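You operate a simulated robot arm through the tools that you are given. There is no shell and no other tool. Be economical: measure what you need, move in short steps, check, and stop when the job is done.

You run a simulated robot arm. Do the job below in one go: nothing can be reset, and whatever is moved stays where it is left.

TASK
Take the tall teal cup on the top of the sump bench and put it away on the steel table. Turn the right small knob to 2. Switch the counter switch on. Put the core that says "95" from the top of the green cabinet on the green card and the core that says "57" on the beige board there. Take the green band on the top of the green cabinet and put it away on the top left shelf of the grey rack. Take the purple corner pad and leave it on the top of the steel ledge. Put the small carton on the grey table away on the upper middle shelf of the tall rack. Count the caps on the grey table, then put as many of the yellow plates from the grey table on the top of the blue bench. Put one of the numbered reels from the grey table on the shelf under the dryer. Stack the can that says "grease" from the grey table on top of the can that says "INK". Put the 78 pulley from the white table on the long table and the 71 pulley on the grey table. Do these in any order. Set down upright: tall teal cup, core, green band, small carton, numbered reel.

Only the result counts: the job must be done as asked and must still hold three seconds after the hand-in. Knocking over, shifting, dropping, spilling or breaking anything else fails it. Lids that push on must go on centred and level and be pressed home; caps that screw on are set level and turned clockwise until they are tight.

THE ROBOT
A 7-joint arm with a fingered hand on a trunk, on a base that drives. Base frame: it is fixed to the floor where the robot stands at the start and does not move with it; the origin is under the middle of the robot, x ahead of it, y to its left, z up; the surface under the hand at the start is at about z = 850. Units: mm, degrees, N and s.
With the tool pointing down near the work surface it reaches from about 200 to 640 mm from the robot's upright axis, wherever it stands. Its first joint turns from -115.0 to 115.0 degrees. Places, roughly: beige board (11x8x2 cm) [900, -1600, 900]; cap (5x5x2 cm) [-900, -2300, 800]; core [1000, -1750, 1000]; counter switch [1500, 600, 900]; green band (5x6x11 cm) [900, -1800, 900]; green card [1000, -2000, 750]; grey table [-800, -2900, 800]; long table [-5300, 200, 800]; numbered reel [-500, -2750, 750]; orange wax can, purple can [-500, -3250, 750]; pulley [-3500, -3750, 750]; purple corner pad (9x6x6 cm) [-800, -2500, 800]; right small knob [1500, 400, 900]; shelf under the dryer [1900, -1600, 300]; small carton (15x6x10 cm) [-800, -2700, 800]; steel table [-2000, 2100, 800]; tall teal cup (7x6x10 cm) [600, 200, 900]; top left shelf of the grey rack [5100, -4500, 1200]; top of the blue bench [1100, -5400, 800]; top of the steel ledge (22x16 cm) [920, -5140, 780]; upper middle shelf of the tall rack [-7100, -1400, 1300]; yellow plate [-500, -3500, 750]. Payload 3.1 kg.
The TCP is the grasp point between the finger pads, 22 mm short of the fingertips. In the tool frame z runs along the fingers and y along their closing line. Largest opening 112 mm; the body of the gripper starts 60 mm behind the TCP. The gripper is a hand of 3 fingers: y runs from the thumb to the fingers, the wrist lies at [0, 0, -218] in the tool frame, and closing takes about 1.5 s.
Orientation is that of the tool frame in the base frame, as a unit quaternion [x, y, z, w]. With the fingers straight down and closing along the base's y, the tool's x points along the base's -x, its y along +y and its z along -z.

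THE INTERFACE
- The arm moves only by the tool apply_moves. Its argument "increments" is a list of rows, each a list of 6 numbers: the shift along the base's x, y, z in m, then the turn, a rotation vector about the base's x, y, z in degrees. In form: [[tx, ty, tz, wx, wy, wz], ...]. A call has 1 to 8 rows; each row shifts and turns the commanded pose from where the row before left it. "jaw" is the closure, from 0 (fully open) to 1 (shut), set as the call begins (left out, the last holds). Rows are played at 5 a second. More than 50 mm and 8.6 degrees between two rows, or a gripper value outside its range, and nothing of the call is played. A pose out of reach is approached as far as the arm can. The call stops where the force on the tool passes 40 N (or 10 N more than at its start, if that is more) or the arm is blocked; 0.2 s more then pass. Each finger travels about 108 mm/s and halts on what it meets, pressing with about 29 N; the grip force reading is that of the motor and also rises with nothing between the fingers. The clock runs only during rows and for 0.2 s after the last one: add rows that do not move to give the fingers time. It gives the time, the measured TCP pose, the force on the tool (base axes), the opening and the grip force at its end, in the units of the frame above (readings bear some noise), with the torque about the TCP (base axes, N m) and any sound that the robot's microphone picked up.
- Cameras (640 x 400 px; columns grow to the right, rows downward): "scene" is now at [5.6, 149.3, 1651]; the picture's right is [-0.08, -1.00, 0.00], its down [-0.87, 0.07, -0.49] and it looks along [0.49, -0.04, -0.87] (base axes); focal length 253 px, centre (320, 200). "wrist" rides on the gripper at [66, 3, -80] in the tool frame; the picture's right is [-0.05, 1.00, 0.00], its down [-0.77, -0.04, -0.64] and it looks along [-0.64, -0.03, 0.77] (tool axes); focal length 275 px, centre (320, 200). There is no depth. A picture from a camera that has moved, and an enlarged one, comes with that camera's place and axes in the base frame and with its lens.
- snapshot(camera): a new picture of that camera. It takes no simulated time.
- move_column(by): slides the trunk up (or, below 0, down) by that many mm; the arm and the scene camera ride with it, the base frame stays. It gives what a move gives, with no picture.
- drive_base(legs): drives the robot by 1 to 6 legs, each [ahead, left, turn to the left] in mm, mm and degrees, along the robot's own axes; the way and the turn of a leg run together, so that a leg with both is an arc; at most 1500 mm and 180 degrees a leg. The arm and the cameras ride along, it lands a little off, and it stops where it bumps. It gives what a move gives.
- curl_fingers(finger1, finger2, thumb_bend): sets how far each is bent, from 0 (flat) to 1 (curled in); at 0.3 the hand is open as for a grip, at 0.7 the pads meet at the TCP. One left out holds its place. A second passes; each finger stops where it meets its share of the squeeze, and holds until it gets a number again. A gripper value or a shape takes the hand back. It gives what a move gives, with no picture; readings hold the bend of each and the force on the fingers (four entries, about 0 where the hand has none), thumb and palm.
- preshape(shape): the hand has 3 fingers and takes this shape, open, in about a second: jaw (thumb against the fingers, like two jaws); tri (thumb and two fingers); tip (a fingertip pinch); poke (one finger out to press); point (the index stretched); flat (the hand flat); cup (the hand cupped); fist (a fist). The gripper value then closes the fingers along that shape, each until it touches; the sizes above hold for jaw. It gives what a move gives, with no picture.
- turn_head(pan, tilt): turns the head with the scene camera to pan (to the left, within 155 degrees either way) and tilt (down, from -29 to 69), counted from straight ahead of the robot. It gives what a move gives.
- enlarge(camera, box): a new picture of the part [left, top, right, bottom] of that camera's present view, enlarged. It takes no simulated time.
- sign_off(): hands the job in; it is judged then, once.

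Go step by step. Nothing tells you exact positions but the pictures and the camera data: compare them with the known pose of the tool, close in by small moves and look again before you grip or let go. The budget is 588 turns and 360 pictures, counting those below and the enlarged ones. Unless the task says otherwise, let go and move clear before handing in.

The tools are called after ">>>" by a JSON object that holds its "api" and its "payload". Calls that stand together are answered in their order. apply_moves: Moves the arm, as the interface text tells. Its arguments: {"type":"object","properties":{"increments":{"type":"array","items":{"type":"array","items":{"type":"number"}}},"jaw":{"type":"number"}},"required":["increments"]} The other tools are called the same way: move_column (by) slides the trunk up or down; preshape (shape) gives the hand a shape; curl_fingers (finger1, finger2, thumb_bend) moves the fingers one by one; drive_base (legs) drives the base; turn_head (pan, tilt) turns the head that bears the scene camera; snapshot (camera) takes a picture; enlarge (camera, box) takes an enlarged picture of a part of a camera's view; sign_off () hands the job in.

At the start:

```text
clock: 0.0
ee_pos: [319.7, 111.4, 1097.2]
ee_rot: [0.0, 1.0, 0.001, -0.001]
force: [-0.3, 1.0, 0.3]
ft_torque: [-0.02, 0.01, 0.06]
gripper_width: 112.2
gripper_force: 0.0
shape: jaw
bend: [0.3, 0.3, 0.3]
finger forces: [0.1, 0.0, 0.0, 0.0, 0.0, 0.0]
trunk travel left (down, up): [-800.0, 190.0]
robot x, y, heading: [3.9, 1.9, -0.1]
head pan, tilt: [-4.3, 60.8]
```

scene: 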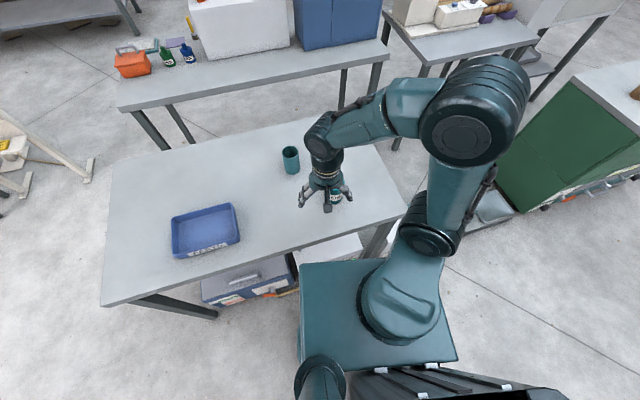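
wrist: 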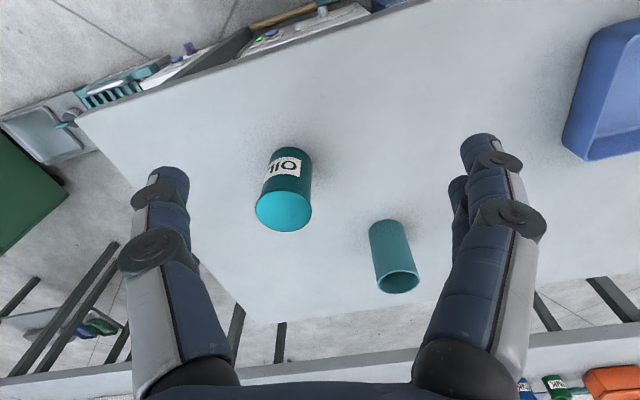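

The teal cup stands ahead of me around (590, 210) on the sump bench. I look around before starting.

>>> {"api": "enlarge", "payload": {"camera": "scene", "box": [240, 120, 380, 220]}}

>>> {"api": "turn_head", "payload": {"pan": 15, "tilt": 30}}

>>> {"api": "snapshot", "payload": {"camera": "scene"}}

```text
4.00 times, centred on (310, 170) of scene
camera zoom: at [5.6, 149.3, 1651.0], right [-0.08, -1.0, 0.0], down [-0.87, 0.07, -0.49], along [0.49, -0.04, -0.87], focal length 1010 px, centre (360, 320)
```

zoom: 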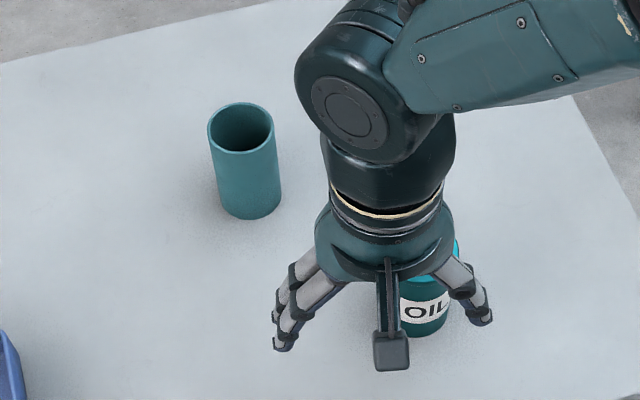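

```text
clock: 1.0
ee_pos: [320.1, 110.6, 1097.2]
ee_rot: [-0.001, 1.0, 0.0, 0.0]
force: [0.2, -0.3, -0.6]
ft_torque: [0.0, -0.01, 0.05]
gripper_width: 112.0
gripper_force: 0.1
shape: jaw
bend: [0.3, 0.3, 0.3]
finger forces: [0.0, 0.1, 0.1, 0.0, 0.0, 0.1]
trunk travel left (down, up): [-800.0, 190.0]
robot x, y, heading: [0.2, -1.5, 0.2]
head pan, tilt: [15.0, 30.0]
```

```text
356 pictures are left
camera scene: at [27.4, 177.6, 1693.9], right [0.26, -0.97, 0.0], down [-0.48, -0.13, -0.87], along [0.84, 0.22, -0.5], focal length 253 px, centre (320, 200)
```

scene: 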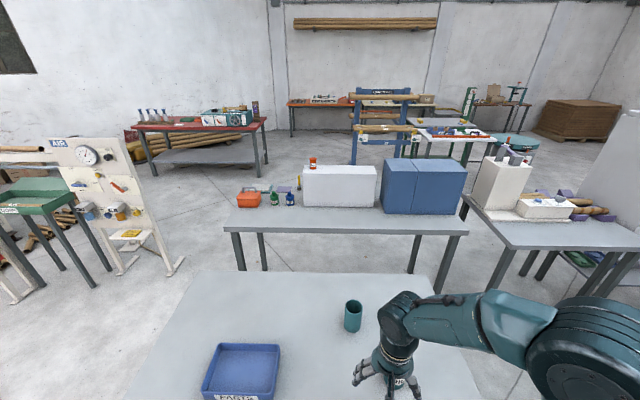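

The bench behind holds the knob/switch panels, presumably. I zoom on it and survey the other directions.

>>> {"api": "enlarge", "payload": {"camera": "scene", "box": [220, 140, 480, 240]}}

>>> {"api": "turn_head", "payload": {"pan": -55, "tilt": 30}}

>>> {"api": "snapshot", "payload": {"camera": "scene"}}

>>> {"api": "turn_head", "payload": {"pan": -125, "tilt": 25}}

>>> {"api": "snapshot", "payload": {"camera": "scene"}}

>>> {"api": "turn_head", "payload": {"pan": 125, "tilt": 25}}

>>> {"api": "snapshot", "payload": {"camera": "scene"}}

```text
2.46 times, centred on (350, 190) of scene
camera zoom: at [27.4, 177.6, 1693.9], right [0.26, -0.97, 0.0], down [-0.48, -0.13, -0.87], along [0.84, 0.22, -0.5], focal length 622 px, centre (246, 225)
```

zoom: 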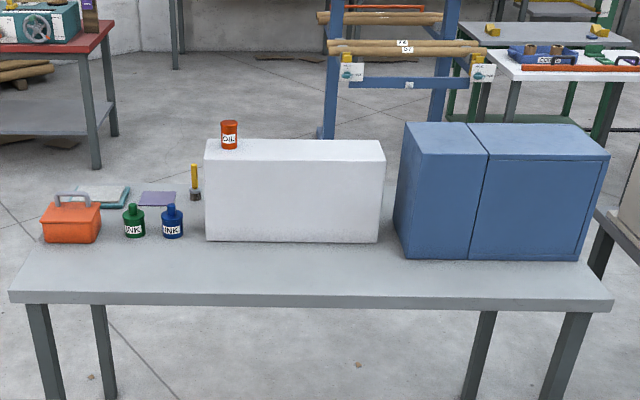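

```text
clock: 2.4
ee_pos: [320.0, 110.3, 1097.8]
ee_rot: [-0.001, 1.0, 0.0, 0.0]
force: [0.7, 0.3, 0.1]
ft_torque: [0.0, 0.02, 0.0]
gripper_width: 112.0
gripper_force: 0.1
shape: jaw
bend: [0.3, 0.3, 0.3]
finger forces: [0.2, 0.0, 0.0, 0.1, 0.0, 0.1]
trunk travel left (down, up): [-800.0, 190.0]
robot x, y, heading: [-2.2, -0.9, -0.2]
head pan, tilt: [-55.0, 30.0]
```

```text
354 pictures are left
camera scene: at [-7.9, 80.2, 1694.0], right [-0.82, -0.57, 0.0], down [-0.29, 0.41, -0.87], along [0.5, -0.71, -0.5], focal length 253 px, centre (320, 200)
```

scene: 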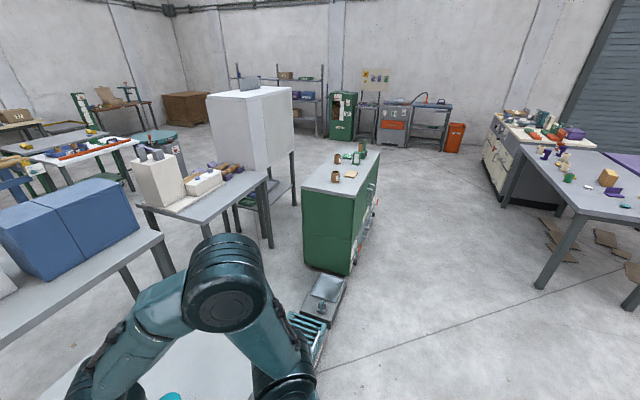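

```text
clock: 3.8
ee_pos: [320.3, 110.5, 1097.9]
ee_rot: [0.001, 1.0, -0.001, 0.0]
force: [0.0, 0.4, 0.4]
ft_torque: [0.02, 0.01, 0.02]
gripper_width: 111.6
gripper_force: 0.0
shape: jaw
bend: [0.3, 0.3, 0.3]
finger forces: [0.0, 0.1, 0.0, 0.0, 0.0, 0.1]
trunk travel left (down, up): [-800.0, 190.0]
robot x, y, heading: [0.4, -1.2, -0.1]
head pan, tilt: [-125.0, 25.0]
```

```text
353 pictures are left
camera scene: at [-112.7, 78.7, 1702.0], right [-0.82, 0.57, 0.0], down [0.24, 0.35, -0.91], along [-0.52, -0.74, -0.42], focal length 253 px, centre (320, 200)
```

scene: 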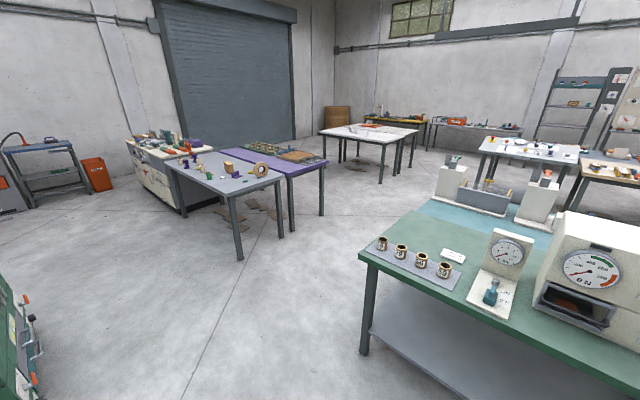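

```text
clock: 7.3
ee_pos: [320.1, 110.2, 1098.1]
ee_rot: [0.0, 1.0, 0.001, 0.001]
force: [-0.3, 0.0, 0.2]
ft_torque: [-0.01, 0.0, 0.01]
gripper_width: 112.0
gripper_force: 0.0
shape: jaw
bend: [0.3, 0.3, 0.3]
finger forces: [0.0, 0.0, 0.0, 0.0, 0.0, 0.0]
trunk travel left (down, up): [-800.0, 190.0]
robot x, y, heading: [-1.4, -0.3, -0.1]
head pan, tilt: [125.0, 25.0]
```

```text
352 pictures are left
camera scene: at [-112.7, 229.8, 1702.0], right [0.82, 0.57, 0.0], down [0.24, -0.35, -0.91], along [-0.52, 0.74, -0.42], focal length 253 px, centre (320, 200)
```

scene: 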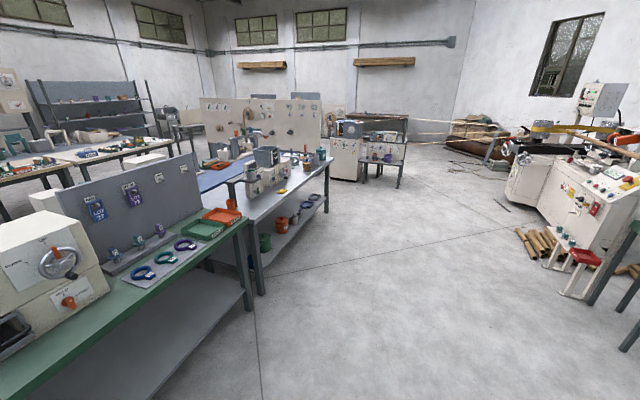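

The knob and switch must be on the far face of the white box. First the cup: I move above it.

>>> {"api": "apply_moves", "payload": {"increments": [[0.04, 0.014, 0, 0, 0, 0], [0.04, 0.014, 0, 0, 0, 0], [0.04, 0.014, 0, 0, 0, 0], [0.04, 0.014, 0, 0, 0, 0], [0.04, 0.014, 0, 0, 0, 0], [0.04, 0.014, 0, 0, 0, 0], [0.035, 0.013, 0, 0, 0, 0]]}}

>>> {"api": "snapshot", "payload": {"camera": "wrist"}}

>>> {"api": "turn_head", "payload": {"pan": 0, "tilt": 50}}

>>> {"api": "snapshot", "payload": {"camera": "scene"}}

```text
clock: 8.9
ee_pos: [592.5, 210.4, 1097.2]
ee_rot: [0.0, 1.0, -0.001, -0.002]
force: [0.2, -0.2, -0.3]
ft_torque: [-0.02, 0.03, -0.03]
gripper_width: 112.0
gripper_force: 0.0
shape: jaw
bend: [0.3, 0.3, 0.3]
finger forces: [0.0, 0.0, 0.0, 0.0, 0.1, 0.0]
trunk travel left (down, up): [-800.0, 190.0]
robot x, y, heading: [-0.2, 2.0, -0.3]
head pan, tilt: [125.0, 25.0]
```

```text
351 pictures are left
camera wrist: at [526.1, 213.2, 1177.8], right [0.05, 1.0, 0.0], down [0.77, -0.03, 0.63], along [0.63, -0.03, -0.77], focal length 275 px, centre (320, 200)
```

wrist: 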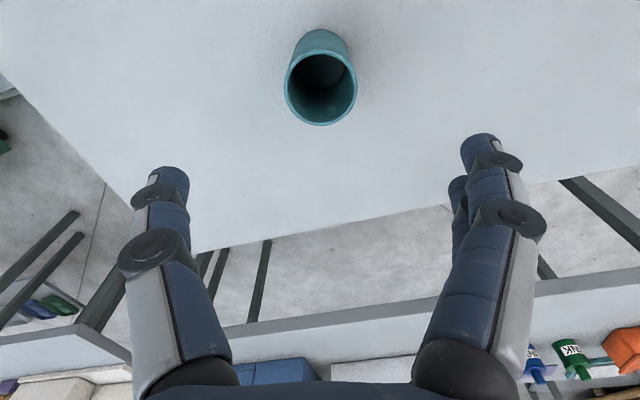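

```text
clock: 10.9
ee_pos: [592.3, 209.0, 1098.5]
ee_rot: [0.001, 1.0, 0.0, 0.0]
force: [-0.2, 0.3, 0.1]
ft_torque: [0.0, 0.03, -0.02]
gripper_width: 111.9
gripper_force: 0.0
shape: jaw
bend: [0.3, 0.3, 0.3]
finger forces: [0.0, 0.1, 0.1, 0.0, 0.0, 0.0]
trunk travel left (down, up): [-800.0, 190.0]
robot x, y, heading: [-1.0, 0.9, -0.1]
head pan, tilt: [0.0, 50.0]
```

```text
350 pictures are left
camera scene: at [17.2, 154.5, 1664.5], right [0.0, -1.0, 0.0], down [-0.77, 0.0, -0.64], along [0.64, 0.0, -0.77], focal length 253 px, centre (320, 200)
```

scene: 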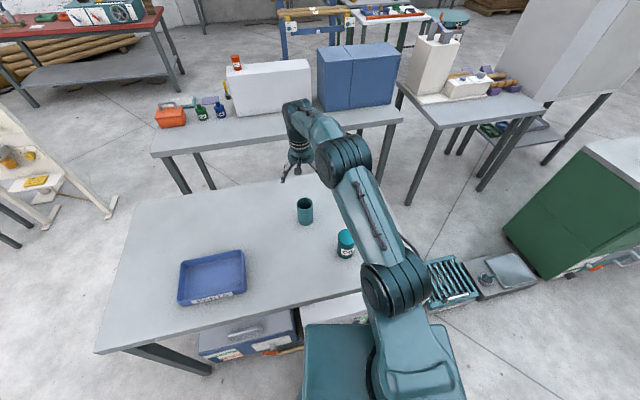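

Cup centre is about (598, 210), height ~100. Lower over it and grip.

>>> {"api": "apply_moves", "payload": {"increments": [[0.003, 0, -0.04, 0, 0, 0], [0.003, 0, -0.04, 0, 0, 0], [0, 0, -0.04, 0, 0, 0], [0, 0, -0.04, 0, 0, 0], [0, 0, -0.015, 0, 0, 0]]}}

>>> {"api": "snapshot", "payload": {"camera": "wrist"}}

```text
clock: 12.1
ee_pos: [598.4, 208.2, 922.6]
ee_rot: [0.0, 1.0, 0.001, 0.0]
force: [0.6, 0.5, -0.6]
ft_torque: [0.02, -0.01, -0.01]
gripper_width: 112.0
gripper_force: 0.0
shape: jaw
bend: [0.3, 0.3, 0.3]
finger forces: [0.0, 0.0, 0.0, 0.1, 0.0, 0.0]
trunk travel left (down, up): [-800.0, 190.0]
robot x, y, heading: [3.2, -3.2, -0.0]
head pan, tilt: [0.0, 50.0]
```

```text
349 pictures are left
camera wrist: at [532.3, 210.4, 1003.1], right [0.05, 1.0, 0.0], down [0.77, -0.04, 0.64], along [0.64, -0.03, -0.77], focal length 275 px, centre (320, 200)
```

wrist: 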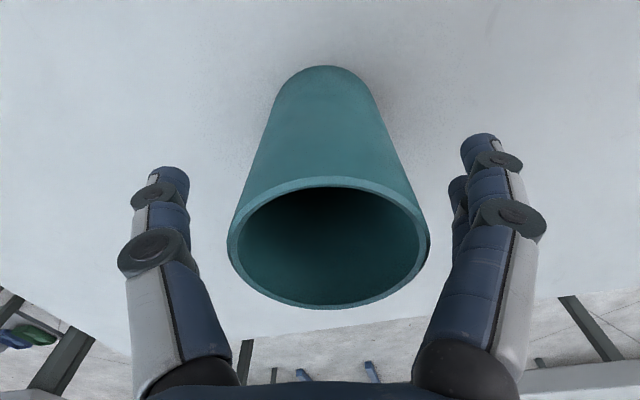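

>>> {"api": "apply_moves", "payload": {"increments": [[0, 0, 0, 0, 0, 0], [0, 0, 0, 0, 0, 0], [0, 0, 0, 0, 0, 0], [0, 0, 0, 0, 0, 0], [0, 0, 0, 0, 0, 0], [0, 0, 0, 0, 0, 0], [0, 0, 0, 0, 0, 0], [0, 0, 0, 0, 0, 0]], "jaw": 1}}

>>> {"api": "apply_moves", "payload": {"increments": [[0, 0, 0.03, 0, 0, 0], [0, 0, 0.04, 0, 0, 0], [0, 0, 0.04, 0, 0, 0], [0, 0, 0.04, 0, 0, 0], [-0.04, 0, 0, 0, 0, 0], [-0.04, 0, 0, 0, 0, 0], [-0.04, 0, 0, 0, 0, 0]]}}

>>> {"api": "snapshot", "payload": {"camera": "wrist"}}

```text
clock: 13.9
ee_pos: [599.3, 206.7, 922.5]
ee_rot: [0.0, 1.0, -0.001, 0.0]
force: [-0.5, -0.4, 0.1]
ft_torque: [0.01, 0.02, -0.02]
gripper_width: 52.7
gripper_force: 28.9
shape: jaw
bend: [0.73, 0.73, 0.7]
finger forces: [13.7, 13.8, 0.0, 0.1, 25.6, 0.0]
trunk travel left (down, up): [-800.0, 190.0]
robot x, y, heading: [2.1, -0.6, 0.1]
head pan, tilt: [0.0, 50.0]
```

```text
clock: 15.5
ee_pos: [480.8, 207.7, 1074.1]
ee_rot: [0.0, 1.0, 0.0, 0.001]
force: [0.0, -1.0, 0.1]
ft_torque: [0.02, -0.01, 0.02]
gripper_width: 51.3
gripper_force: 29.2
shape: jaw
bend: [0.73, 0.73, 0.7]
finger forces: [13.7, 14.1, 0.0, 0.0, 22.7, 0.0]
trunk travel left (down, up): [-800.0, 190.0]
robot x, y, heading: [-1.7, 2.1, 0.2]
head pan, tilt: [0.0, 50.0]
```

```text
348 pictures are left
camera wrist: at [413.7, 211.0, 1154.1], right [0.05, 1.0, 0.0], down [0.77, -0.04, 0.64], along [0.64, -0.03, -0.77], focal length 275 px, centre (320, 200)
```

wrist: 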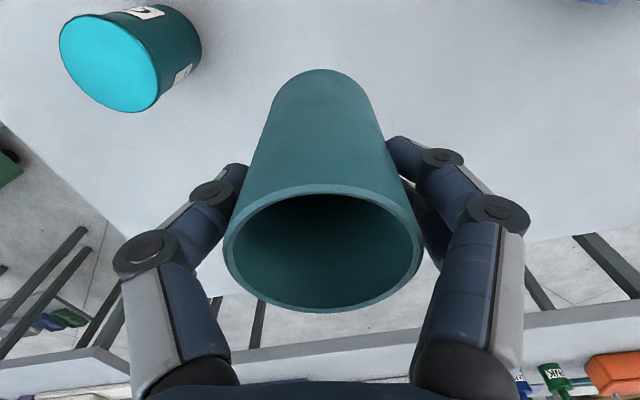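

Cup is held. I bring it in close and look at the steel table.

>>> {"api": "apply_moves", "payload": {"increments": [[-0.04, -0.03, 0.03, 0, 0, 0], [-0.04, -0.03, 0.03, 0, 0, 0], [-0.03, -0.03, 0.03, 0, 0, 0], [0, -0.03, 0.03, 0, 0, 0], [0, -0.03, 0.03, 0, 0, 0]]}}

>>> {"api": "turn_head", "payload": {"pan": 128, "tilt": 20}}

>>> {"api": "enlarge", "payload": {"camera": "scene", "box": [160, 60, 480, 260]}}

```text
refused: row 1 steps farther than a row can; nothing moved
```

```text
clock: 17.6
ee_pos: [482.0, 208.2, 1072.4]
ee_rot: [0.0, 1.0, 0.0, 0.0]
force: [0.7, 0.9, -1.4]
ft_torque: [-0.05, -0.02, 0.03]
gripper_width: 51.2
gripper_force: 28.9
shape: jaw
bend: [0.73, 0.73, 0.7]
finger forces: [13.8, 14.1, 0.0, 0.0, 22.9, 0.0]
trunk travel left (down, up): [-800.0, 190.0]
robot x, y, heading: [1.3, 0.5, -0.1]
head pan, tilt: [128.0, 20.0]
```

```text
2.00 times, centred on (320, 160) of scene
camera zoom: at [-117.0, 227.9, 1710.0], right [0.79, 0.62, 0.0], down [0.21, -0.27, -0.94], along [-0.58, 0.74, -0.34], focal length 505 px, centre (320, 280)
```

zoom: 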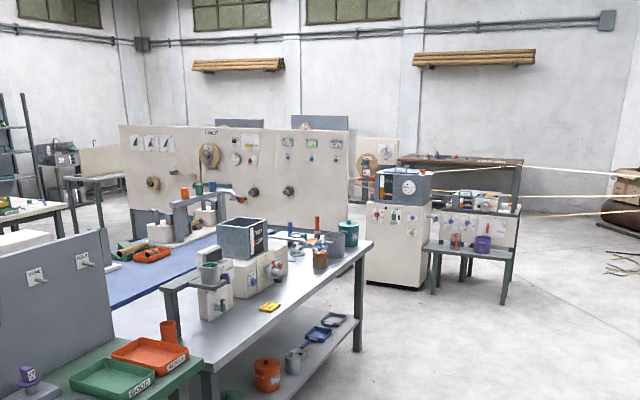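

>>> {"api": "apply_moves", "payload": {"increments": [[-0.03, -0.025, 0.02, 0, 0, 0], [-0.03, -0.025, 0.02, 0, 0, 0], [-0.03, -0.025, 0.02, 0, 0, 0], [-0.03, -0.025, 0.02, 0, 0, 0], [-0.03, -0.025, 0.02, 0, 0, 0], [-0.01, -0.025, 0.02, 0, 0, 0]]}}

>>> {"api": "drive_base", "payload": {"legs": [[-400, 0, 0], [0, 900, 0], [0, 850, 0], [0, 0, 90], [0, 0, 90]]}}

>>> {"api": "turn_head", "payload": {"pan": 0, "tilt": 35}}

>>> {"api": "snapshot", "payload": {"camera": "scene"}}

```text
clock: 19.0
ee_pos: [321.4, 55.2, 1193.8]
ee_rot: [0.001, 1.0, 0.001, 0.0]
force: [-0.2, 0.3, -0.6]
ft_torque: [-0.01, -0.02, -0.01]
gripper_width: 50.9
gripper_force: 28.8
shape: jaw
bend: [0.73, 0.73, 0.7]
finger forces: [14.0, 14.3, 0.0, 0.0, 22.8, 0.1]
trunk travel left (down, up): [-800.0, 190.0]
robot x, y, heading: [2.8, 1.0, -0.1]
head pan, tilt: [128.0, 20.0]
```

```text
clock: 37.6
ee_pos: [-718.6, 1697.4, 1192.6]
ee_rot: [1.0, -0.009, 0.0, 0.0]
force: [-0.2, 1.1, -0.4]
ft_torque: [0.0, 0.0, -0.02]
gripper_width: 50.6
gripper_force: 28.8
shape: jaw
bend: [0.73, 0.73, 0.7]
finger forces: [13.9, 14.3, 0.0, 0.0, 22.5, 0.1]
trunk travel left (down, up): [-800.0, 190.0]
robot x, y, heading: [-394.8, 1747.1, 179.0]
head pan, tilt: [128.0, 20.0]
```

```text
clock: 39.7
ee_pos: [-717.6, 1698.4, 1193.1]
ee_rot: [1.0, -0.01, 0.0, 0.0]
force: [0.1, -0.7, -0.2]
ft_torque: [0.02, 0.01, -0.04]
gripper_width: 50.5
gripper_force: 29.1
shape: jaw
bend: [0.73, 0.73, 0.7]
finger forces: [13.8, 14.3, 0.1, 0.0, 22.6, 0.1]
trunk travel left (down, up): [-800.0, 190.0]
robot x, y, heading: [-397.7, 1748.5, 178.9]
head pan, tilt: [0.0, 35.0]
```

```text
346 pictures are left
camera scene: at [-427.1, 1598.2, 1686.2], right [0.02, 1.0, 0.0], down [0.57, -0.01, -0.82], along [-0.82, 0.02, -0.57], focal length 253 px, centre (320, 200)
```

scene: 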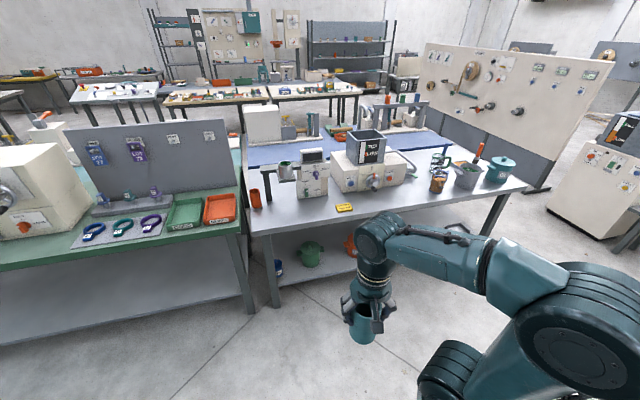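

The steel table's free front strip is near (-1640, 2080). I drive up to it.

>>> {"api": "drive_base", "payload": {"legs": [[0, -330, 0], [660, 0, 0]]}}

>>> {"api": "turn_head", "payload": {"pan": 0, "tilt": 50}}

>>> {"api": "snapshot", "payload": {"camera": "scene"}}

```text
clock: 45.1
ee_pos: [-1373.5, 2035.7, 1190.7]
ee_rot: [1.0, -0.007, 0.001, 0.0]
force: [-0.3, -0.4, -0.5]
ft_torque: [0.01, -0.02, 0.02]
gripper_width: 50.3
gripper_force: 29.5
shape: jaw
bend: [0.73, 0.73, 0.7]
finger forces: [13.9, 14.3, 0.0, 0.0, 22.6, 0.0]
trunk travel left (down, up): [-800.0, 190.0]
robot x, y, heading: [-1052.3, 2090.8, 179.3]
head pan, tilt: [0.0, 35.0]
```

```text
clock: 45.9
ee_pos: [-1375.0, 2036.3, 1191.6]
ee_rot: [1.0, -0.007, 0.0, 0.0]
force: [0.7, -0.4, -0.4]
ft_torque: [0.0, -0.01, 0.04]
gripper_width: 50.2
gripper_force: 28.5
shape: jaw
bend: [0.73, 0.73, 0.7]
finger forces: [13.8, 14.4, 0.1, 0.1, 22.6, 0.0]
trunk travel left (down, up): [-800.0, 190.0]
robot x, y, heading: [-1052.5, 2089.3, 179.2]
head pan, tilt: [0.0, 50.0]
```

```text
345 pictures are left
camera scene: at [-1071.4, 1938.1, 1664.5], right [0.01, 1.0, 0.0], down [0.77, -0.01, -0.64], along [-0.64, 0.01, -0.77], focal length 253 px, centre (320, 200)
```

scene: 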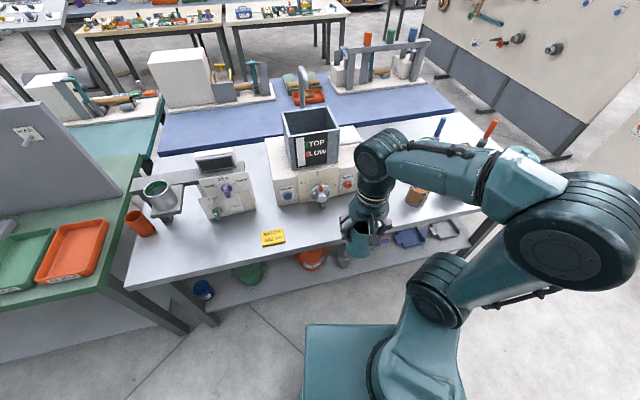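

>>> {"api": "apply_moves", "payload": {"increments": [[-0.044, 0.008, -0.02, 0, 0, 0], [-0.044, 0.008, -0.02, 0, 0, 0], [-0.044, 0.008, -0.02, 0, 0, 0], [-0.044, 0.008, -0.02, 0, 0, 0], [-0.044, 0.008, -0.02, 0, 0, 0], [-0.044, 0.008, -0.02, 0, 0, 0], [0, 0, -0.04, 0, 0, 0]]}}

>>> {"api": "snapshot", "payload": {"camera": "scene"}}

>>> {"api": "snapshot", "payload": {"camera": "wrist"}}

```text
clock: 47.5
ee_pos: [-1639.9, 2085.4, 1031.7]
ee_rot: [1.0, -0.007, 0.0, 0.0]
force: [0.6, -0.8, 0.0]
ft_torque: [-0.01, -0.01, -0.02]
gripper_width: 49.9
gripper_force: 29.1
shape: jaw
bend: [0.73, 0.73, 0.7]
finger forces: [14.0, 14.4, 0.1, 0.1, 22.4, 0.1]
trunk travel left (down, up): [-800.0, 190.0]
robot x, y, heading: [-1049.8, 2090.9, 179.3]
head pan, tilt: [0.0, 50.0]
```

```text
344 pictures are left
camera scene: at [-1071.5, 1938.2, 1664.5], right [0.01, 1.0, 0.0], down [0.77, -0.01, -0.64], along [-0.64, 0.01, -0.77], focal length 253 px, centre (320, 200)
```

scene: 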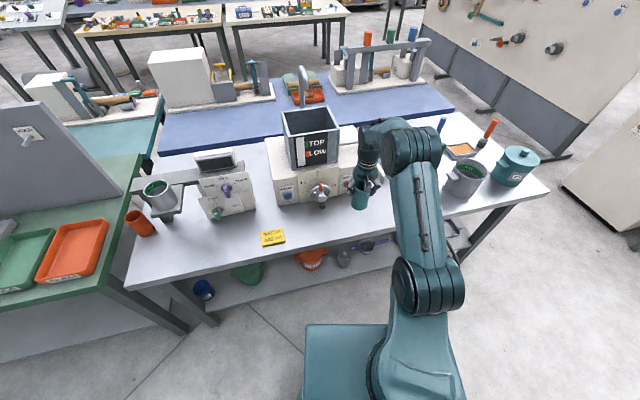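

```text
343 pictures are left
camera wrist: at [-1573.2, 2081.9, 1112.2], right [-0.06, -1.0, 0.0], down [-0.77, 0.05, 0.64], along [-0.63, 0.04, -0.77], focal length 275 px, centre (320, 200)
```

wrist: 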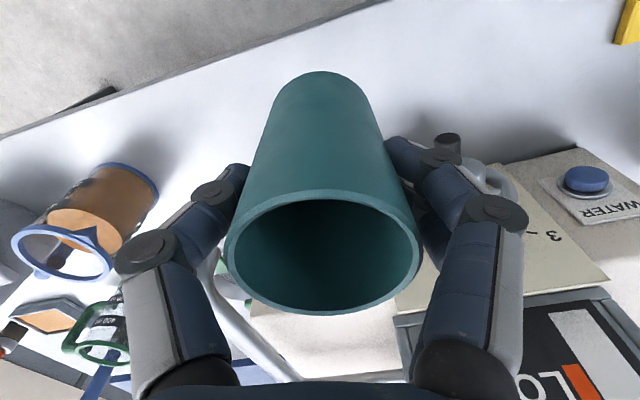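

The table edge is slanted; a roomier spot is to the right, between the device and the brown jug, about (-1690, 2170). I shift over.

>>> {"api": "apply_moves", "payload": {"increments": [[0.04, 0, 0.03, 0, 0, 0], [0.04, 0, 0.03, 0, 0, 0]]}}

>>> {"api": "drive_base", "payload": {"legs": [[0, -85, 0], [120, 0, 0]]}}

>>> {"api": "snapshot", "payload": {"camera": "wrist"}}

>>> {"api": "snapshot", "payload": {"camera": "scene"}}

```text
clock: 48.1
ee_pos: [-1556.5, 2084.5, 1090.6]
ee_rot: [1.0, -0.007, -0.001, 0.0]
force: [-0.1, 0.3, 0.4]
ft_torque: [0.02, -0.03, -0.01]
gripper_width: 50.0
gripper_force: 29.2
shape: jaw
bend: [0.73, 0.73, 0.7]
finger forces: [14.1, 14.3, 0.0, 0.0, 22.4, 0.1]
trunk travel left (down, up): [-800.0, 190.0]
robot x, y, heading: [-1054.0, 2087.6, 179.3]
head pan, tilt: [0.0, 50.0]
```

```text
clock: 50.0
ee_pos: [-1677.4, 2168.7, 1090.0]
ee_rot: [1.0, -0.006, 0.0, -0.002]
force: [-0.4, 1.1, -0.2]
ft_torque: [0.0, 0.0, -0.02]
gripper_width: 49.8
gripper_force: 29.0
shape: jaw
bend: [0.73, 0.73, 0.7]
finger forces: [14.1, 14.4, 0.0, 0.0, 22.4, 0.0]
trunk travel left (down, up): [-800.0, 190.0]
robot x, y, heading: [-1175.8, 2176.2, 179.3]
head pan, tilt: [0.0, 50.0]
```

```text
342 pictures are left
camera wrist: at [-1612.1, 2164.7, 1170.8], right [-0.06, -1.0, 0.0], down [-0.77, 0.04, 0.64], along [-0.63, 0.04, -0.77], focal length 275 px, centre (320, 200)
```

wrist: 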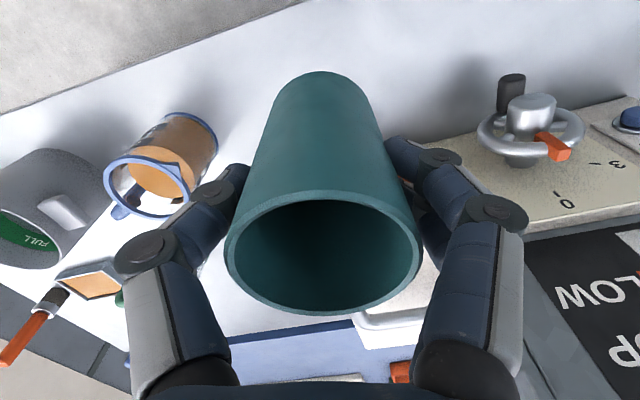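

```text
341 pictures are left
camera scene: at [-1190.3, 2024.3, 1664.4], right [0.01, 1.0, 0.0], down [0.77, -0.01, -0.64], along [-0.64, 0.01, -0.77], focal length 253 px, centre (320, 200)
```

scene: 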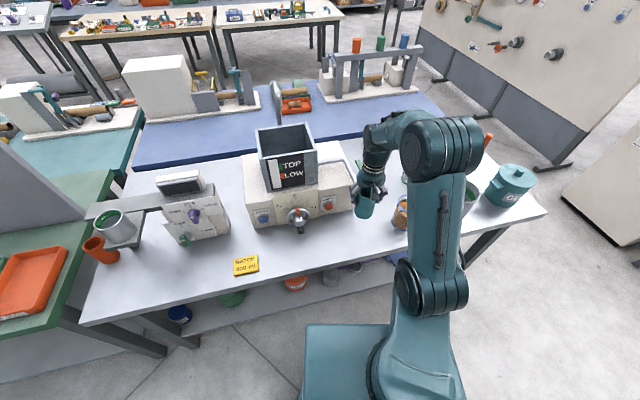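

Clear on both sides. Lower gently until contact.

>>> {"api": "apply_moves", "payload": {"increments": [[0, 0, -0.04, 0, 0, 0], [0, 0, -0.04, 0, 0, 0], [0, 0, -0.04, 0, 0, 0], [0, 0, -0.03, 0, 0, 0]]}}

>>> {"api": "snapshot", "payload": {"camera": "scene"}}

```text
clock: 51.0
ee_pos: [-1678.7, 2169.6, 940.7]
ee_rot: [1.0, -0.006, 0.0, 0.0]
force: [0.2, -0.4, -0.1]
ft_torque: [-0.02, -0.03, -0.02]
gripper_width: 50.2
gripper_force: 28.8
shape: jaw
bend: [0.73, 0.73, 0.7]
finger forces: [14.1, 14.5, 0.0, 0.0, 22.2, 0.0]
trunk travel left (down, up): [-800.0, 190.0]
robot x, y, heading: [-1168.5, 2180.1, 179.4]
head pan, tilt: [0.0, 50.0]
```

```text
340 pictures are left
camera scene: at [-1191.1, 2024.7, 1664.5], right [0.01, 1.0, 0.0], down [0.77, -0.01, -0.64], along [-0.64, 0.01, -0.77], focal length 253 px, centre (320, 200)
```

scene: 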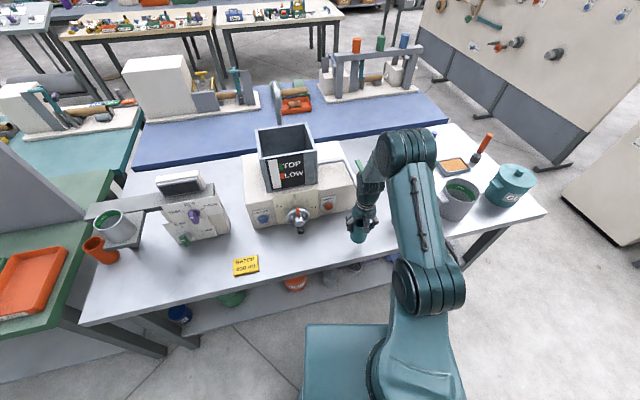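

Cup is only ~45 mm from the edge; I move it 45 mm further in, then lower till contact.

>>> {"api": "apply_moves", "payload": {"increments": [[-0.045, 0, 0, 0, 0, 0], [0, 0, -0.01, 0, 0, 0], [0, 0, -0.004, 0, 0, 0], [0, 0, -0.004, 0, 0, 0]]}}

>>> {"api": "apply_moves", "payload": {"increments": [[0, 0, -0.003, 0, 0, 0], [0, 0, 0, 0, 0, 0]]}}

```text
clock: 52.0
ee_pos: [-1723.3, 2167.2, 923.7]
ee_rot: [1.0, -0.005, -0.002, -0.001]
force: [4.5, -3.1, 5.2]
ft_torque: [0.2, 0.32, -0.03]
gripper_width: 48.6
gripper_force: 28.9
shape: jaw
bend: [0.72, 0.75, 0.72]
finger forces: [15.8, 16.7, 0.0, 0.0, 23.7, 5.6]
trunk travel left (down, up): [-800.0, 190.0]
robot x, y, heading: [-1169.4, 2174.9, 179.3]
head pan, tilt: [0.0, 50.0]
```

```text
clock: 52.6
ee_pos: [-1720.2, 2168.2, 920.1]
ee_rot: [1.0, -0.005, -0.002, -0.001]
force: [4.4, -3.4, 7.5]
ft_torque: [0.39, 0.42, 0.03]
gripper_width: 48.9
gripper_force: 29.2
shape: jaw
bend: [0.72, 0.75, 0.72]
finger forces: [15.5, 15.6, 0.0, 0.0, 23.9, 8.4]
trunk travel left (down, up): [-800.0, 190.0]
robot x, y, heading: [-1170.0, 2177.2, 179.4]
head pan, tilt: [0.0, 50.0]
```

Contact felt. Check the picture before releasing.

>>> {"api": "snapshot", "payload": {"camera": "wrist"}}

>>> {"api": "enlarge", "payload": {"camera": "scene", "box": [290, 160, 450, 260]}}

```text
339 pictures are left
camera wrist: at [-1655.9, 2164.2, 1000.9], right [-0.06, -1.0, 0.0], down [-0.77, 0.04, 0.64], along [-0.64, 0.04, -0.77], focal length 275 px, centre (320, 200)
```

wrist: 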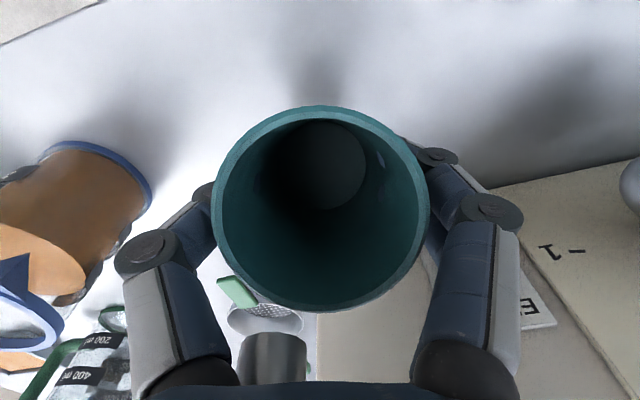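

```text
4.00 times, centred on (370, 210) of scene
camera zoom: at [-1187.5, 2023.7, 1664.4], right [0.01, 1.0, 0.0], down [0.77, -0.01, -0.64], along [-0.64, 0.01, -0.77], focal length 1010 px, centre (120, 160)
```

zoom: 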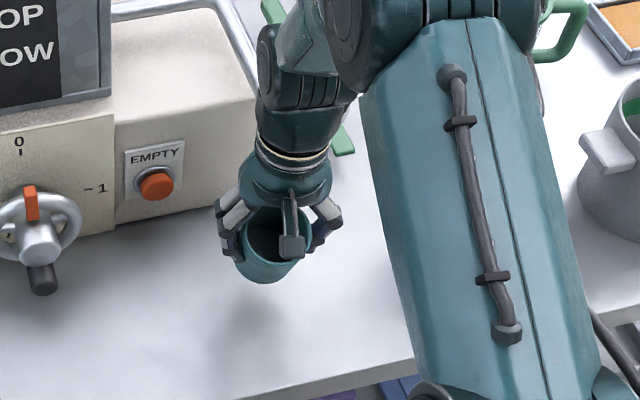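

The cup has pivoted in the grip by about 23° (mouth toward me). I lift a bit and tilt the hand to bring it upright.

>>> {"api": "apply_moves", "payload": {"increments": [[0, 0, 0.03, 0, 0, 0], [0, 0, 0, 0, -7.5, 0], [0, 0, 0, 0, -7.5, 0], [0, 0, 0, 0, -7.5, 0], [0, 0, 0, 0, 0, 0], [0, 0, 0, 0, 0, 0]]}}

>>> {"api": "enlarge", "payload": {"camera": "scene", "box": [290, 160, 450, 260]}}

>>> {"api": "snapshot", "payload": {"camera": "wrist"}}

```text
clock: 54.0
ee_pos: [-1719.6, 2166.2, 949.6]
ee_rot: [0.981, -0.005, 0.195, -0.003]
force: [19.9, -16.7, -4.2]
ft_torque: [0.17, 0.32, 0.02]
gripper_width: 52.1
gripper_force: 29.5
shape: jaw
bend: [0.69, 0.73, 0.73]
finger forces: [29.0, 21.0, 0.0, 0.1, 24.3, 0.3]
trunk travel left (down, up): [-800.0, 190.0]
robot x, y, heading: [-1172.0, 2177.2, 179.0]
head pan, tilt: [0.0, 50.0]
```

```text
4.00 times, centred on (370, 210) of scene
camera zoom: at [-1185.2, 2020.1, 1664.0], right [0.01, 1.0, 0.0], down [0.76, -0.01, -0.65], along [-0.65, 0.01, -0.76], focal length 1010 px, centre (120, 160)
```

zoom: 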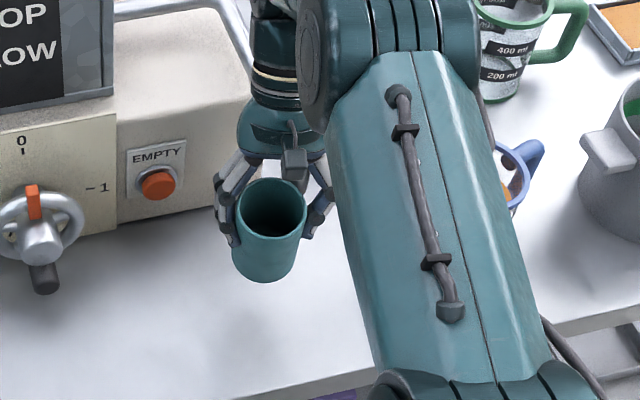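

```text
336 pictures are left
camera wrist: at [-1689.6, 2161.4, 1050.7], right [-0.05, -1.0, -0.03], down [-0.96, 0.04, 0.29], along [-0.29, 0.04, -0.96], focal length 275 px, centre (320, 200)
```

wrist: 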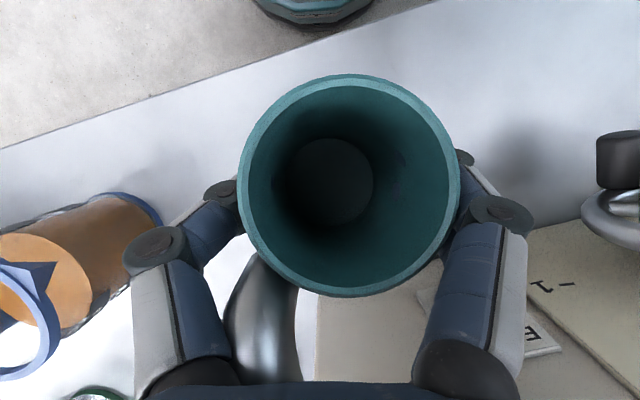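

The hand is touching something behind (metal object). I back off towards me and look.

>>> {"api": "apply_moves", "payload": {"increments": [[0.02, -0.01, 0, 0, 0, 0], [0.02, -0.01, 0.02, 0, 0, 0], [0, 0, 0, 0, 0, 0]]}}

>>> {"api": "snapshot", "payload": {"camera": "wrist"}}

>>> {"api": "snapshot", "payload": {"camera": "scene"}}

```text
clock: 54.8
ee_pos: [-1684.7, 2148.1, 967.7]
ee_rot: [0.981, -0.006, 0.194, -0.001]
force: [-0.3, -0.4, -0.2]
ft_torque: [0.01, -0.02, -0.06]
gripper_width: 49.4
gripper_force: 29.2
shape: jaw
bend: [0.72, 0.73, 0.72]
finger forces: [15.6, 16.1, 0.1, 0.0, 25.1, 0.1]
trunk travel left (down, up): [-800.0, 190.0]
robot x, y, heading: [-1171.4, 2179.4, 179.4]
head pan, tilt: [0.0, 50.0]
```

```text
335 pictures are left
camera wrist: at [-1655.0, 2144.9, 1067.3], right [-0.06, -1.0, -0.02], down [-0.96, 0.05, 0.29], along [-0.29, 0.04, -0.96], focal length 275 px, centre (320, 200)
```

wrist: 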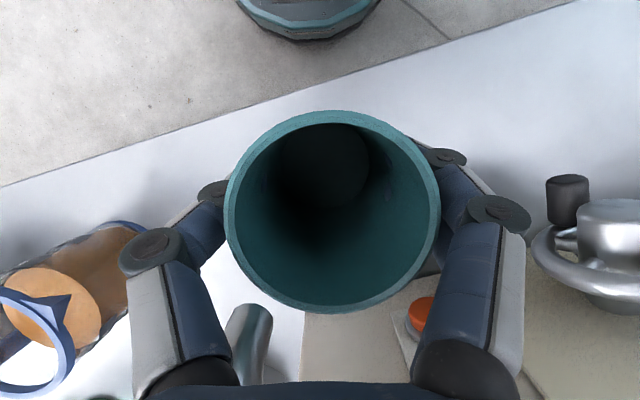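

```text
334 pictures are left
camera scene: at [-1191.9, 2025.8, 1664.5], right [0.01, 1.0, 0.0], down [0.77, -0.01, -0.64], along [-0.64, 0.01, -0.77], focal length 253 px, centre (320, 200)
```

scene: 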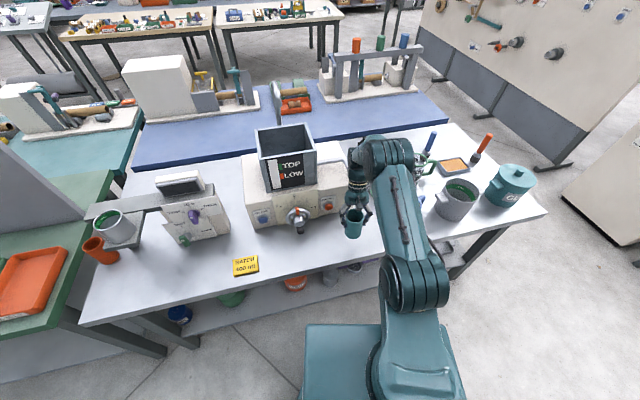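

The contact was the device's spout; now clear. The cup is upright to ~2°. I lower it here.

>>> {"api": "apply_moves", "payload": {"increments": [[0, 0, -0.03, 0, 0, 0], [0, 0, -0.01, 0, 0, 0], [0, 0, -0.004, 0, 0, 0], [0, 0, 0, 0, 0, 0]]}}

>>> {"api": "apply_moves", "payload": {"increments": [[0, 0, -0.003, 0, 0, 0], [0, 0, 0, 0, 0, 0]]}}

>>> {"api": "snapshot", "payload": {"camera": "wrist"}}

```text
clock: 55.8
ee_pos: [-1683.1, 2148.8, 923.6]
ee_rot: [0.981, -0.006, 0.195, -0.001]
force: [0.2, 0.5, -0.6]
ft_torque: [-0.01, -0.02, -0.01]
gripper_width: 48.9
gripper_force: 28.8
shape: jaw
bend: [0.72, 0.73, 0.72]
finger forces: [15.4, 15.9, 0.0, 0.0, 25.1, 0.1]
trunk travel left (down, up): [-800.0, 190.0]
robot x, y, heading: [-1168.8, 2175.4, 179.3]
head pan, tilt: [0.0, 50.0]
```

```text
clock: 56.4
ee_pos: [-1682.9, 2147.7, 921.7]
ee_rot: [0.981, -0.006, 0.195, -0.001]
force: [0.5, 0.0, -0.3]
ft_torque: [0.02, 0.0, 0.0]
gripper_width: 49.2
gripper_force: 29.0
shape: jaw
bend: [0.72, 0.73, 0.72]
finger forces: [15.5, 16.0, 0.0, 0.1, 25.2, 0.1]
trunk travel left (down, up): [-800.0, 190.0]
robot x, y, heading: [-1173.0, 2174.3, 179.2]
head pan, tilt: [0.0, 50.0]
```

```text
333 pictures are left
camera wrist: at [-1652.9, 2144.1, 1021.8], right [-0.05, -1.0, -0.02], down [-0.96, 0.04, 0.29], along [-0.29, 0.04, -0.96], focal length 275 px, centre (320, 200)
```

wrist: 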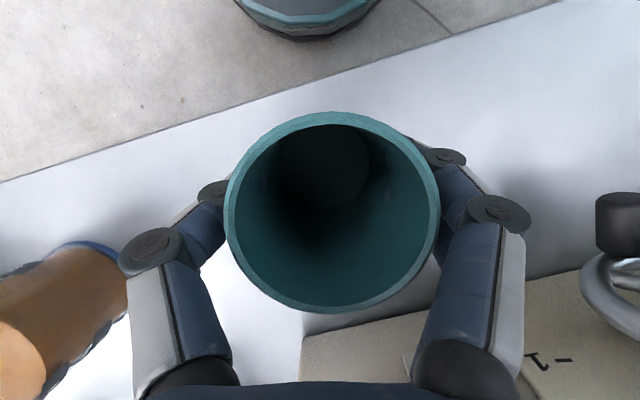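

>>> {"api": "apply_moves", "payload": {"increments": [[0, 0, -0.004, 0, 0, 0], [0, 0, -0.004, 0, 0, 0]]}}

>>> {"api": "apply_moves", "payload": {"increments": [[0, 0, -0.004, 0, 0, 0], [0, 0, -0.004, 0, 0, 0]]}}

>>> {"api": "apply_moves", "payload": {"increments": [[0, 0, -0.004, 0, 0, 0], [0, 0, -0.004, 0, 0, 0]]}}

>>> {"api": "snapshot", "payload": {"camera": "wrist"}}

```text
clock: 57.0
ee_pos: [-1684.0, 2148.7, 914.0]
ee_rot: [0.981, -0.005, 0.195, -0.002]
force: [-0.5, -0.2, -0.1]
ft_torque: [0.01, 0.01, -0.01]
gripper_width: 48.9
gripper_force: 29.0
shape: jaw
bend: [0.72, 0.73, 0.72]
finger forces: [15.5, 15.8, 0.0, 0.0, 25.1, 0.0]
trunk travel left (down, up): [-800.0, 190.0]
robot x, y, heading: [-1170.4, 2177.3, 179.3]
head pan, tilt: [0.0, 50.0]
```

```text
clock: 57.6
ee_pos: [-1682.9, 2150.0, 904.2]
ee_rot: [0.981, -0.006, 0.195, -0.001]
force: [-0.8, 0.1, 0.1]
ft_torque: [0.01, 0.01, 0.01]
gripper_width: 49.1
gripper_force: 28.9
shape: jaw
bend: [0.72, 0.73, 0.72]
finger forces: [15.4, 15.9, 0.0, 0.1, 25.1, 0.0]
trunk travel left (down, up): [-800.0, 190.0]
robot x, y, heading: [-1172.1, 2176.0, 179.4]
head pan, tilt: [0.0, 50.0]
```

```text
clock: 58.2
ee_pos: [-1682.5, 2148.5, 897.3]
ee_rot: [0.981, -0.007, 0.195, -0.001]
force: [0.5, -0.3, 0.8]
ft_torque: [0.02, -0.03, 0.0]
gripper_width: 49.1
gripper_force: 29.2
shape: jaw
bend: [0.72, 0.73, 0.72]
finger forces: [15.4, 16.0, 0.0, 0.1, 25.2, 0.0]
trunk travel left (down, up): [-800.0, 190.0]
robot x, y, heading: [-1169.8, 2177.6, 179.1]
head pan, tilt: [0.0, 50.0]
```

```text
332 pictures are left
camera wrist: at [-1653.4, 2144.2, 997.7], right [-0.05, -1.0, -0.02], down [-0.95, 0.04, 0.29], along [-0.29, 0.04, -0.96], focal length 275 px, centre (320, 200)
```

wrist: 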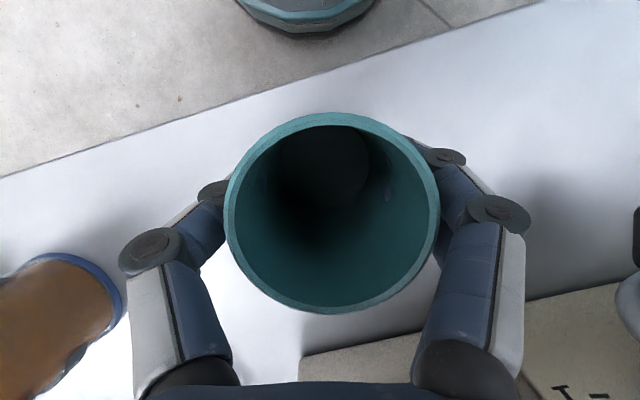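

>>> {"api": "apply_moves", "payload": {"increments": [[0, 0, -0.005, 0, 0, 0], [0, 0, -0.005, 0, 0, 0]]}}

>>> {"api": "apply_moves", "payload": {"increments": [[0, 0, -0.004, 0, 0, 0], [0, 0, -0.003, 0, 0, 0]]}}

>>> {"api": "apply_moves", "payload": {"increments": [[0, 0, -0.003, 0, 0, 0], [0, 0, -0.003, 0, 0, 0]]}}

```text
clock: 58.8
ee_pos: [-1682.0, 2146.5, 887.9]
ee_rot: [0.981, -0.005, 0.194, -0.003]
force: [2.9, -6.7, 5.4]
ft_torque: [0.77, 0.54, 0.24]
gripper_width: 49.3
gripper_force: 28.5
shape: jaw
bend: [0.72, 0.73, 0.72]
finger forces: [15.4, 15.9, 0.0, 0.1, 25.1, 0.1]
trunk travel left (down, up): [-800.0, 190.0]
robot x, y, heading: [-1170.6, 2176.6, 179.2]
head pan, tilt: [0.0, 50.0]
```

```text
clock: 59.4
ee_pos: [-1681.3, 2144.6, 881.9]
ee_rot: [0.981, -0.006, 0.194, -0.001]
force: [3.1, -12.2, 9.0]
ft_torque: [1.52, 0.89, 0.59]
gripper_width: 49.2
gripper_force: 29.5
shape: jaw
bend: [0.72, 0.73, 0.72]
finger forces: [15.4, 15.9, 0.0, 0.0, 25.0, 0.0]
trunk travel left (down, up): [-800.0, 190.0]
robot x, y, heading: [-1174.6, 2174.2, 179.5]
head pan, tilt: [0.0, 50.0]
```

```text
clock: 60.0
ee_pos: [-1681.1, 2145.0, 877.4]
ee_rot: [0.981, -0.004, 0.194, -0.003]
force: [6.3, -17.8, 13.4]
ft_torque: [2.37, 1.54, 0.86]
gripper_width: 49.1
gripper_force: 28.7
shape: jaw
bend: [0.72, 0.73, 0.72]
finger forces: [15.4, 15.8, 0.0, 0.0, 25.1, 0.0]
trunk travel left (down, up): [-800.0, 190.0]
robot x, y, heading: [-1170.5, 2174.5, 179.6]
head pan, tilt: [0.0, 50.0]
```

The hand body is touching the spout above (torque shows a contact ~130 mm up). I raise and look.

>>> {"api": "apply_moves", "payload": {"increments": [[0, 0, 0.02, 0, 0, 0], [0.01, 0, 0.01, 0, 0, 0], [0, 0, 0, 0, 0, 0]]}}

>>> {"api": "enlarge", "payload": {"camera": "scene", "box": [270, 110, 470, 260]}}

>>> {"api": "turn_head", "payload": {"pan": 30, "tilt": 45}}

>>> {"api": "snapshot", "payload": {"camera": "scene"}}

```text
clock: 60.8
ee_pos: [-1675.0, 2147.7, 905.5]
ee_rot: [0.981, -0.005, 0.196, -0.003]
force: [0.4, 0.2, -0.2]
ft_torque: [0.03, -0.02, 0.04]
gripper_width: 49.2
gripper_force: 28.9
shape: jaw
bend: [0.72, 0.73, 0.72]
finger forces: [15.3, 15.9, 0.0, 0.0, 25.0, 0.0]
trunk travel left (down, up): [-800.0, 190.0]
robot x, y, heading: [-1170.7, 2176.5, 179.3]
head pan, tilt: [0.0, 50.0]
```

```text
2.67 times, centred on (370, 185) of scene
camera zoom: at [-1191.0, 2023.5, 1664.3], right [0.01, 1.0, 0.0], down [0.77, -0.01, -0.64], along [-0.64, 0.01, -0.77], focal length 674 px, centre (187, 240)
```

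zoom: 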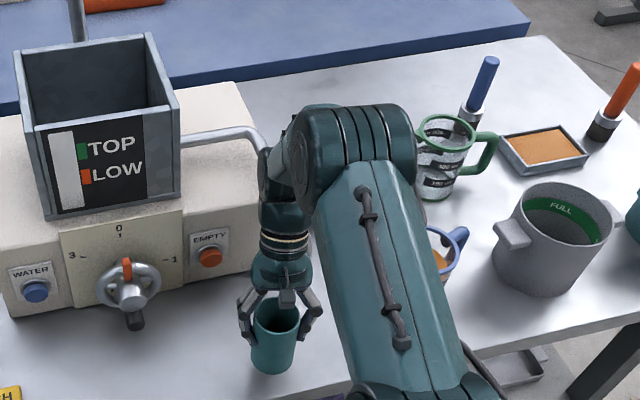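

```text
clock: 61.8
ee_pos: [-1674.2, 2148.7, 906.0]
ee_rot: [0.981, -0.005, 0.195, -0.001]
force: [-0.9, -0.7, -1.4]
ft_torque: [-0.02, -0.02, -0.01]
gripper_width: 49.0
gripper_force: 28.8
shape: jaw
bend: [0.72, 0.73, 0.72]
finger forces: [15.2, 15.9, 0.0, 0.0, 25.0, 0.0]
trunk travel left (down, up): [-800.0, 190.0]
robot x, y, heading: [-1170.8, 2176.8, 179.4]
head pan, tilt: [30.0, 45.0]
```

```text
330 pictures are left
camera scene: at [-1184.3, 1984.0, 1671.4], right [-0.49, 0.87, 0.0], down [0.62, 0.35, -0.71], along [-0.62, -0.35, -0.71], focal length 253 px, centre (320, 200)
```

scene: 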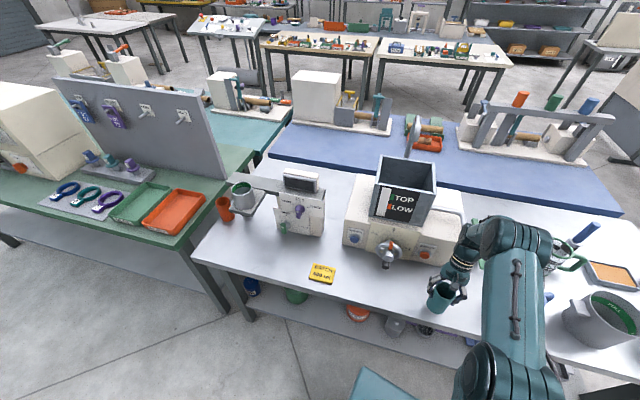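

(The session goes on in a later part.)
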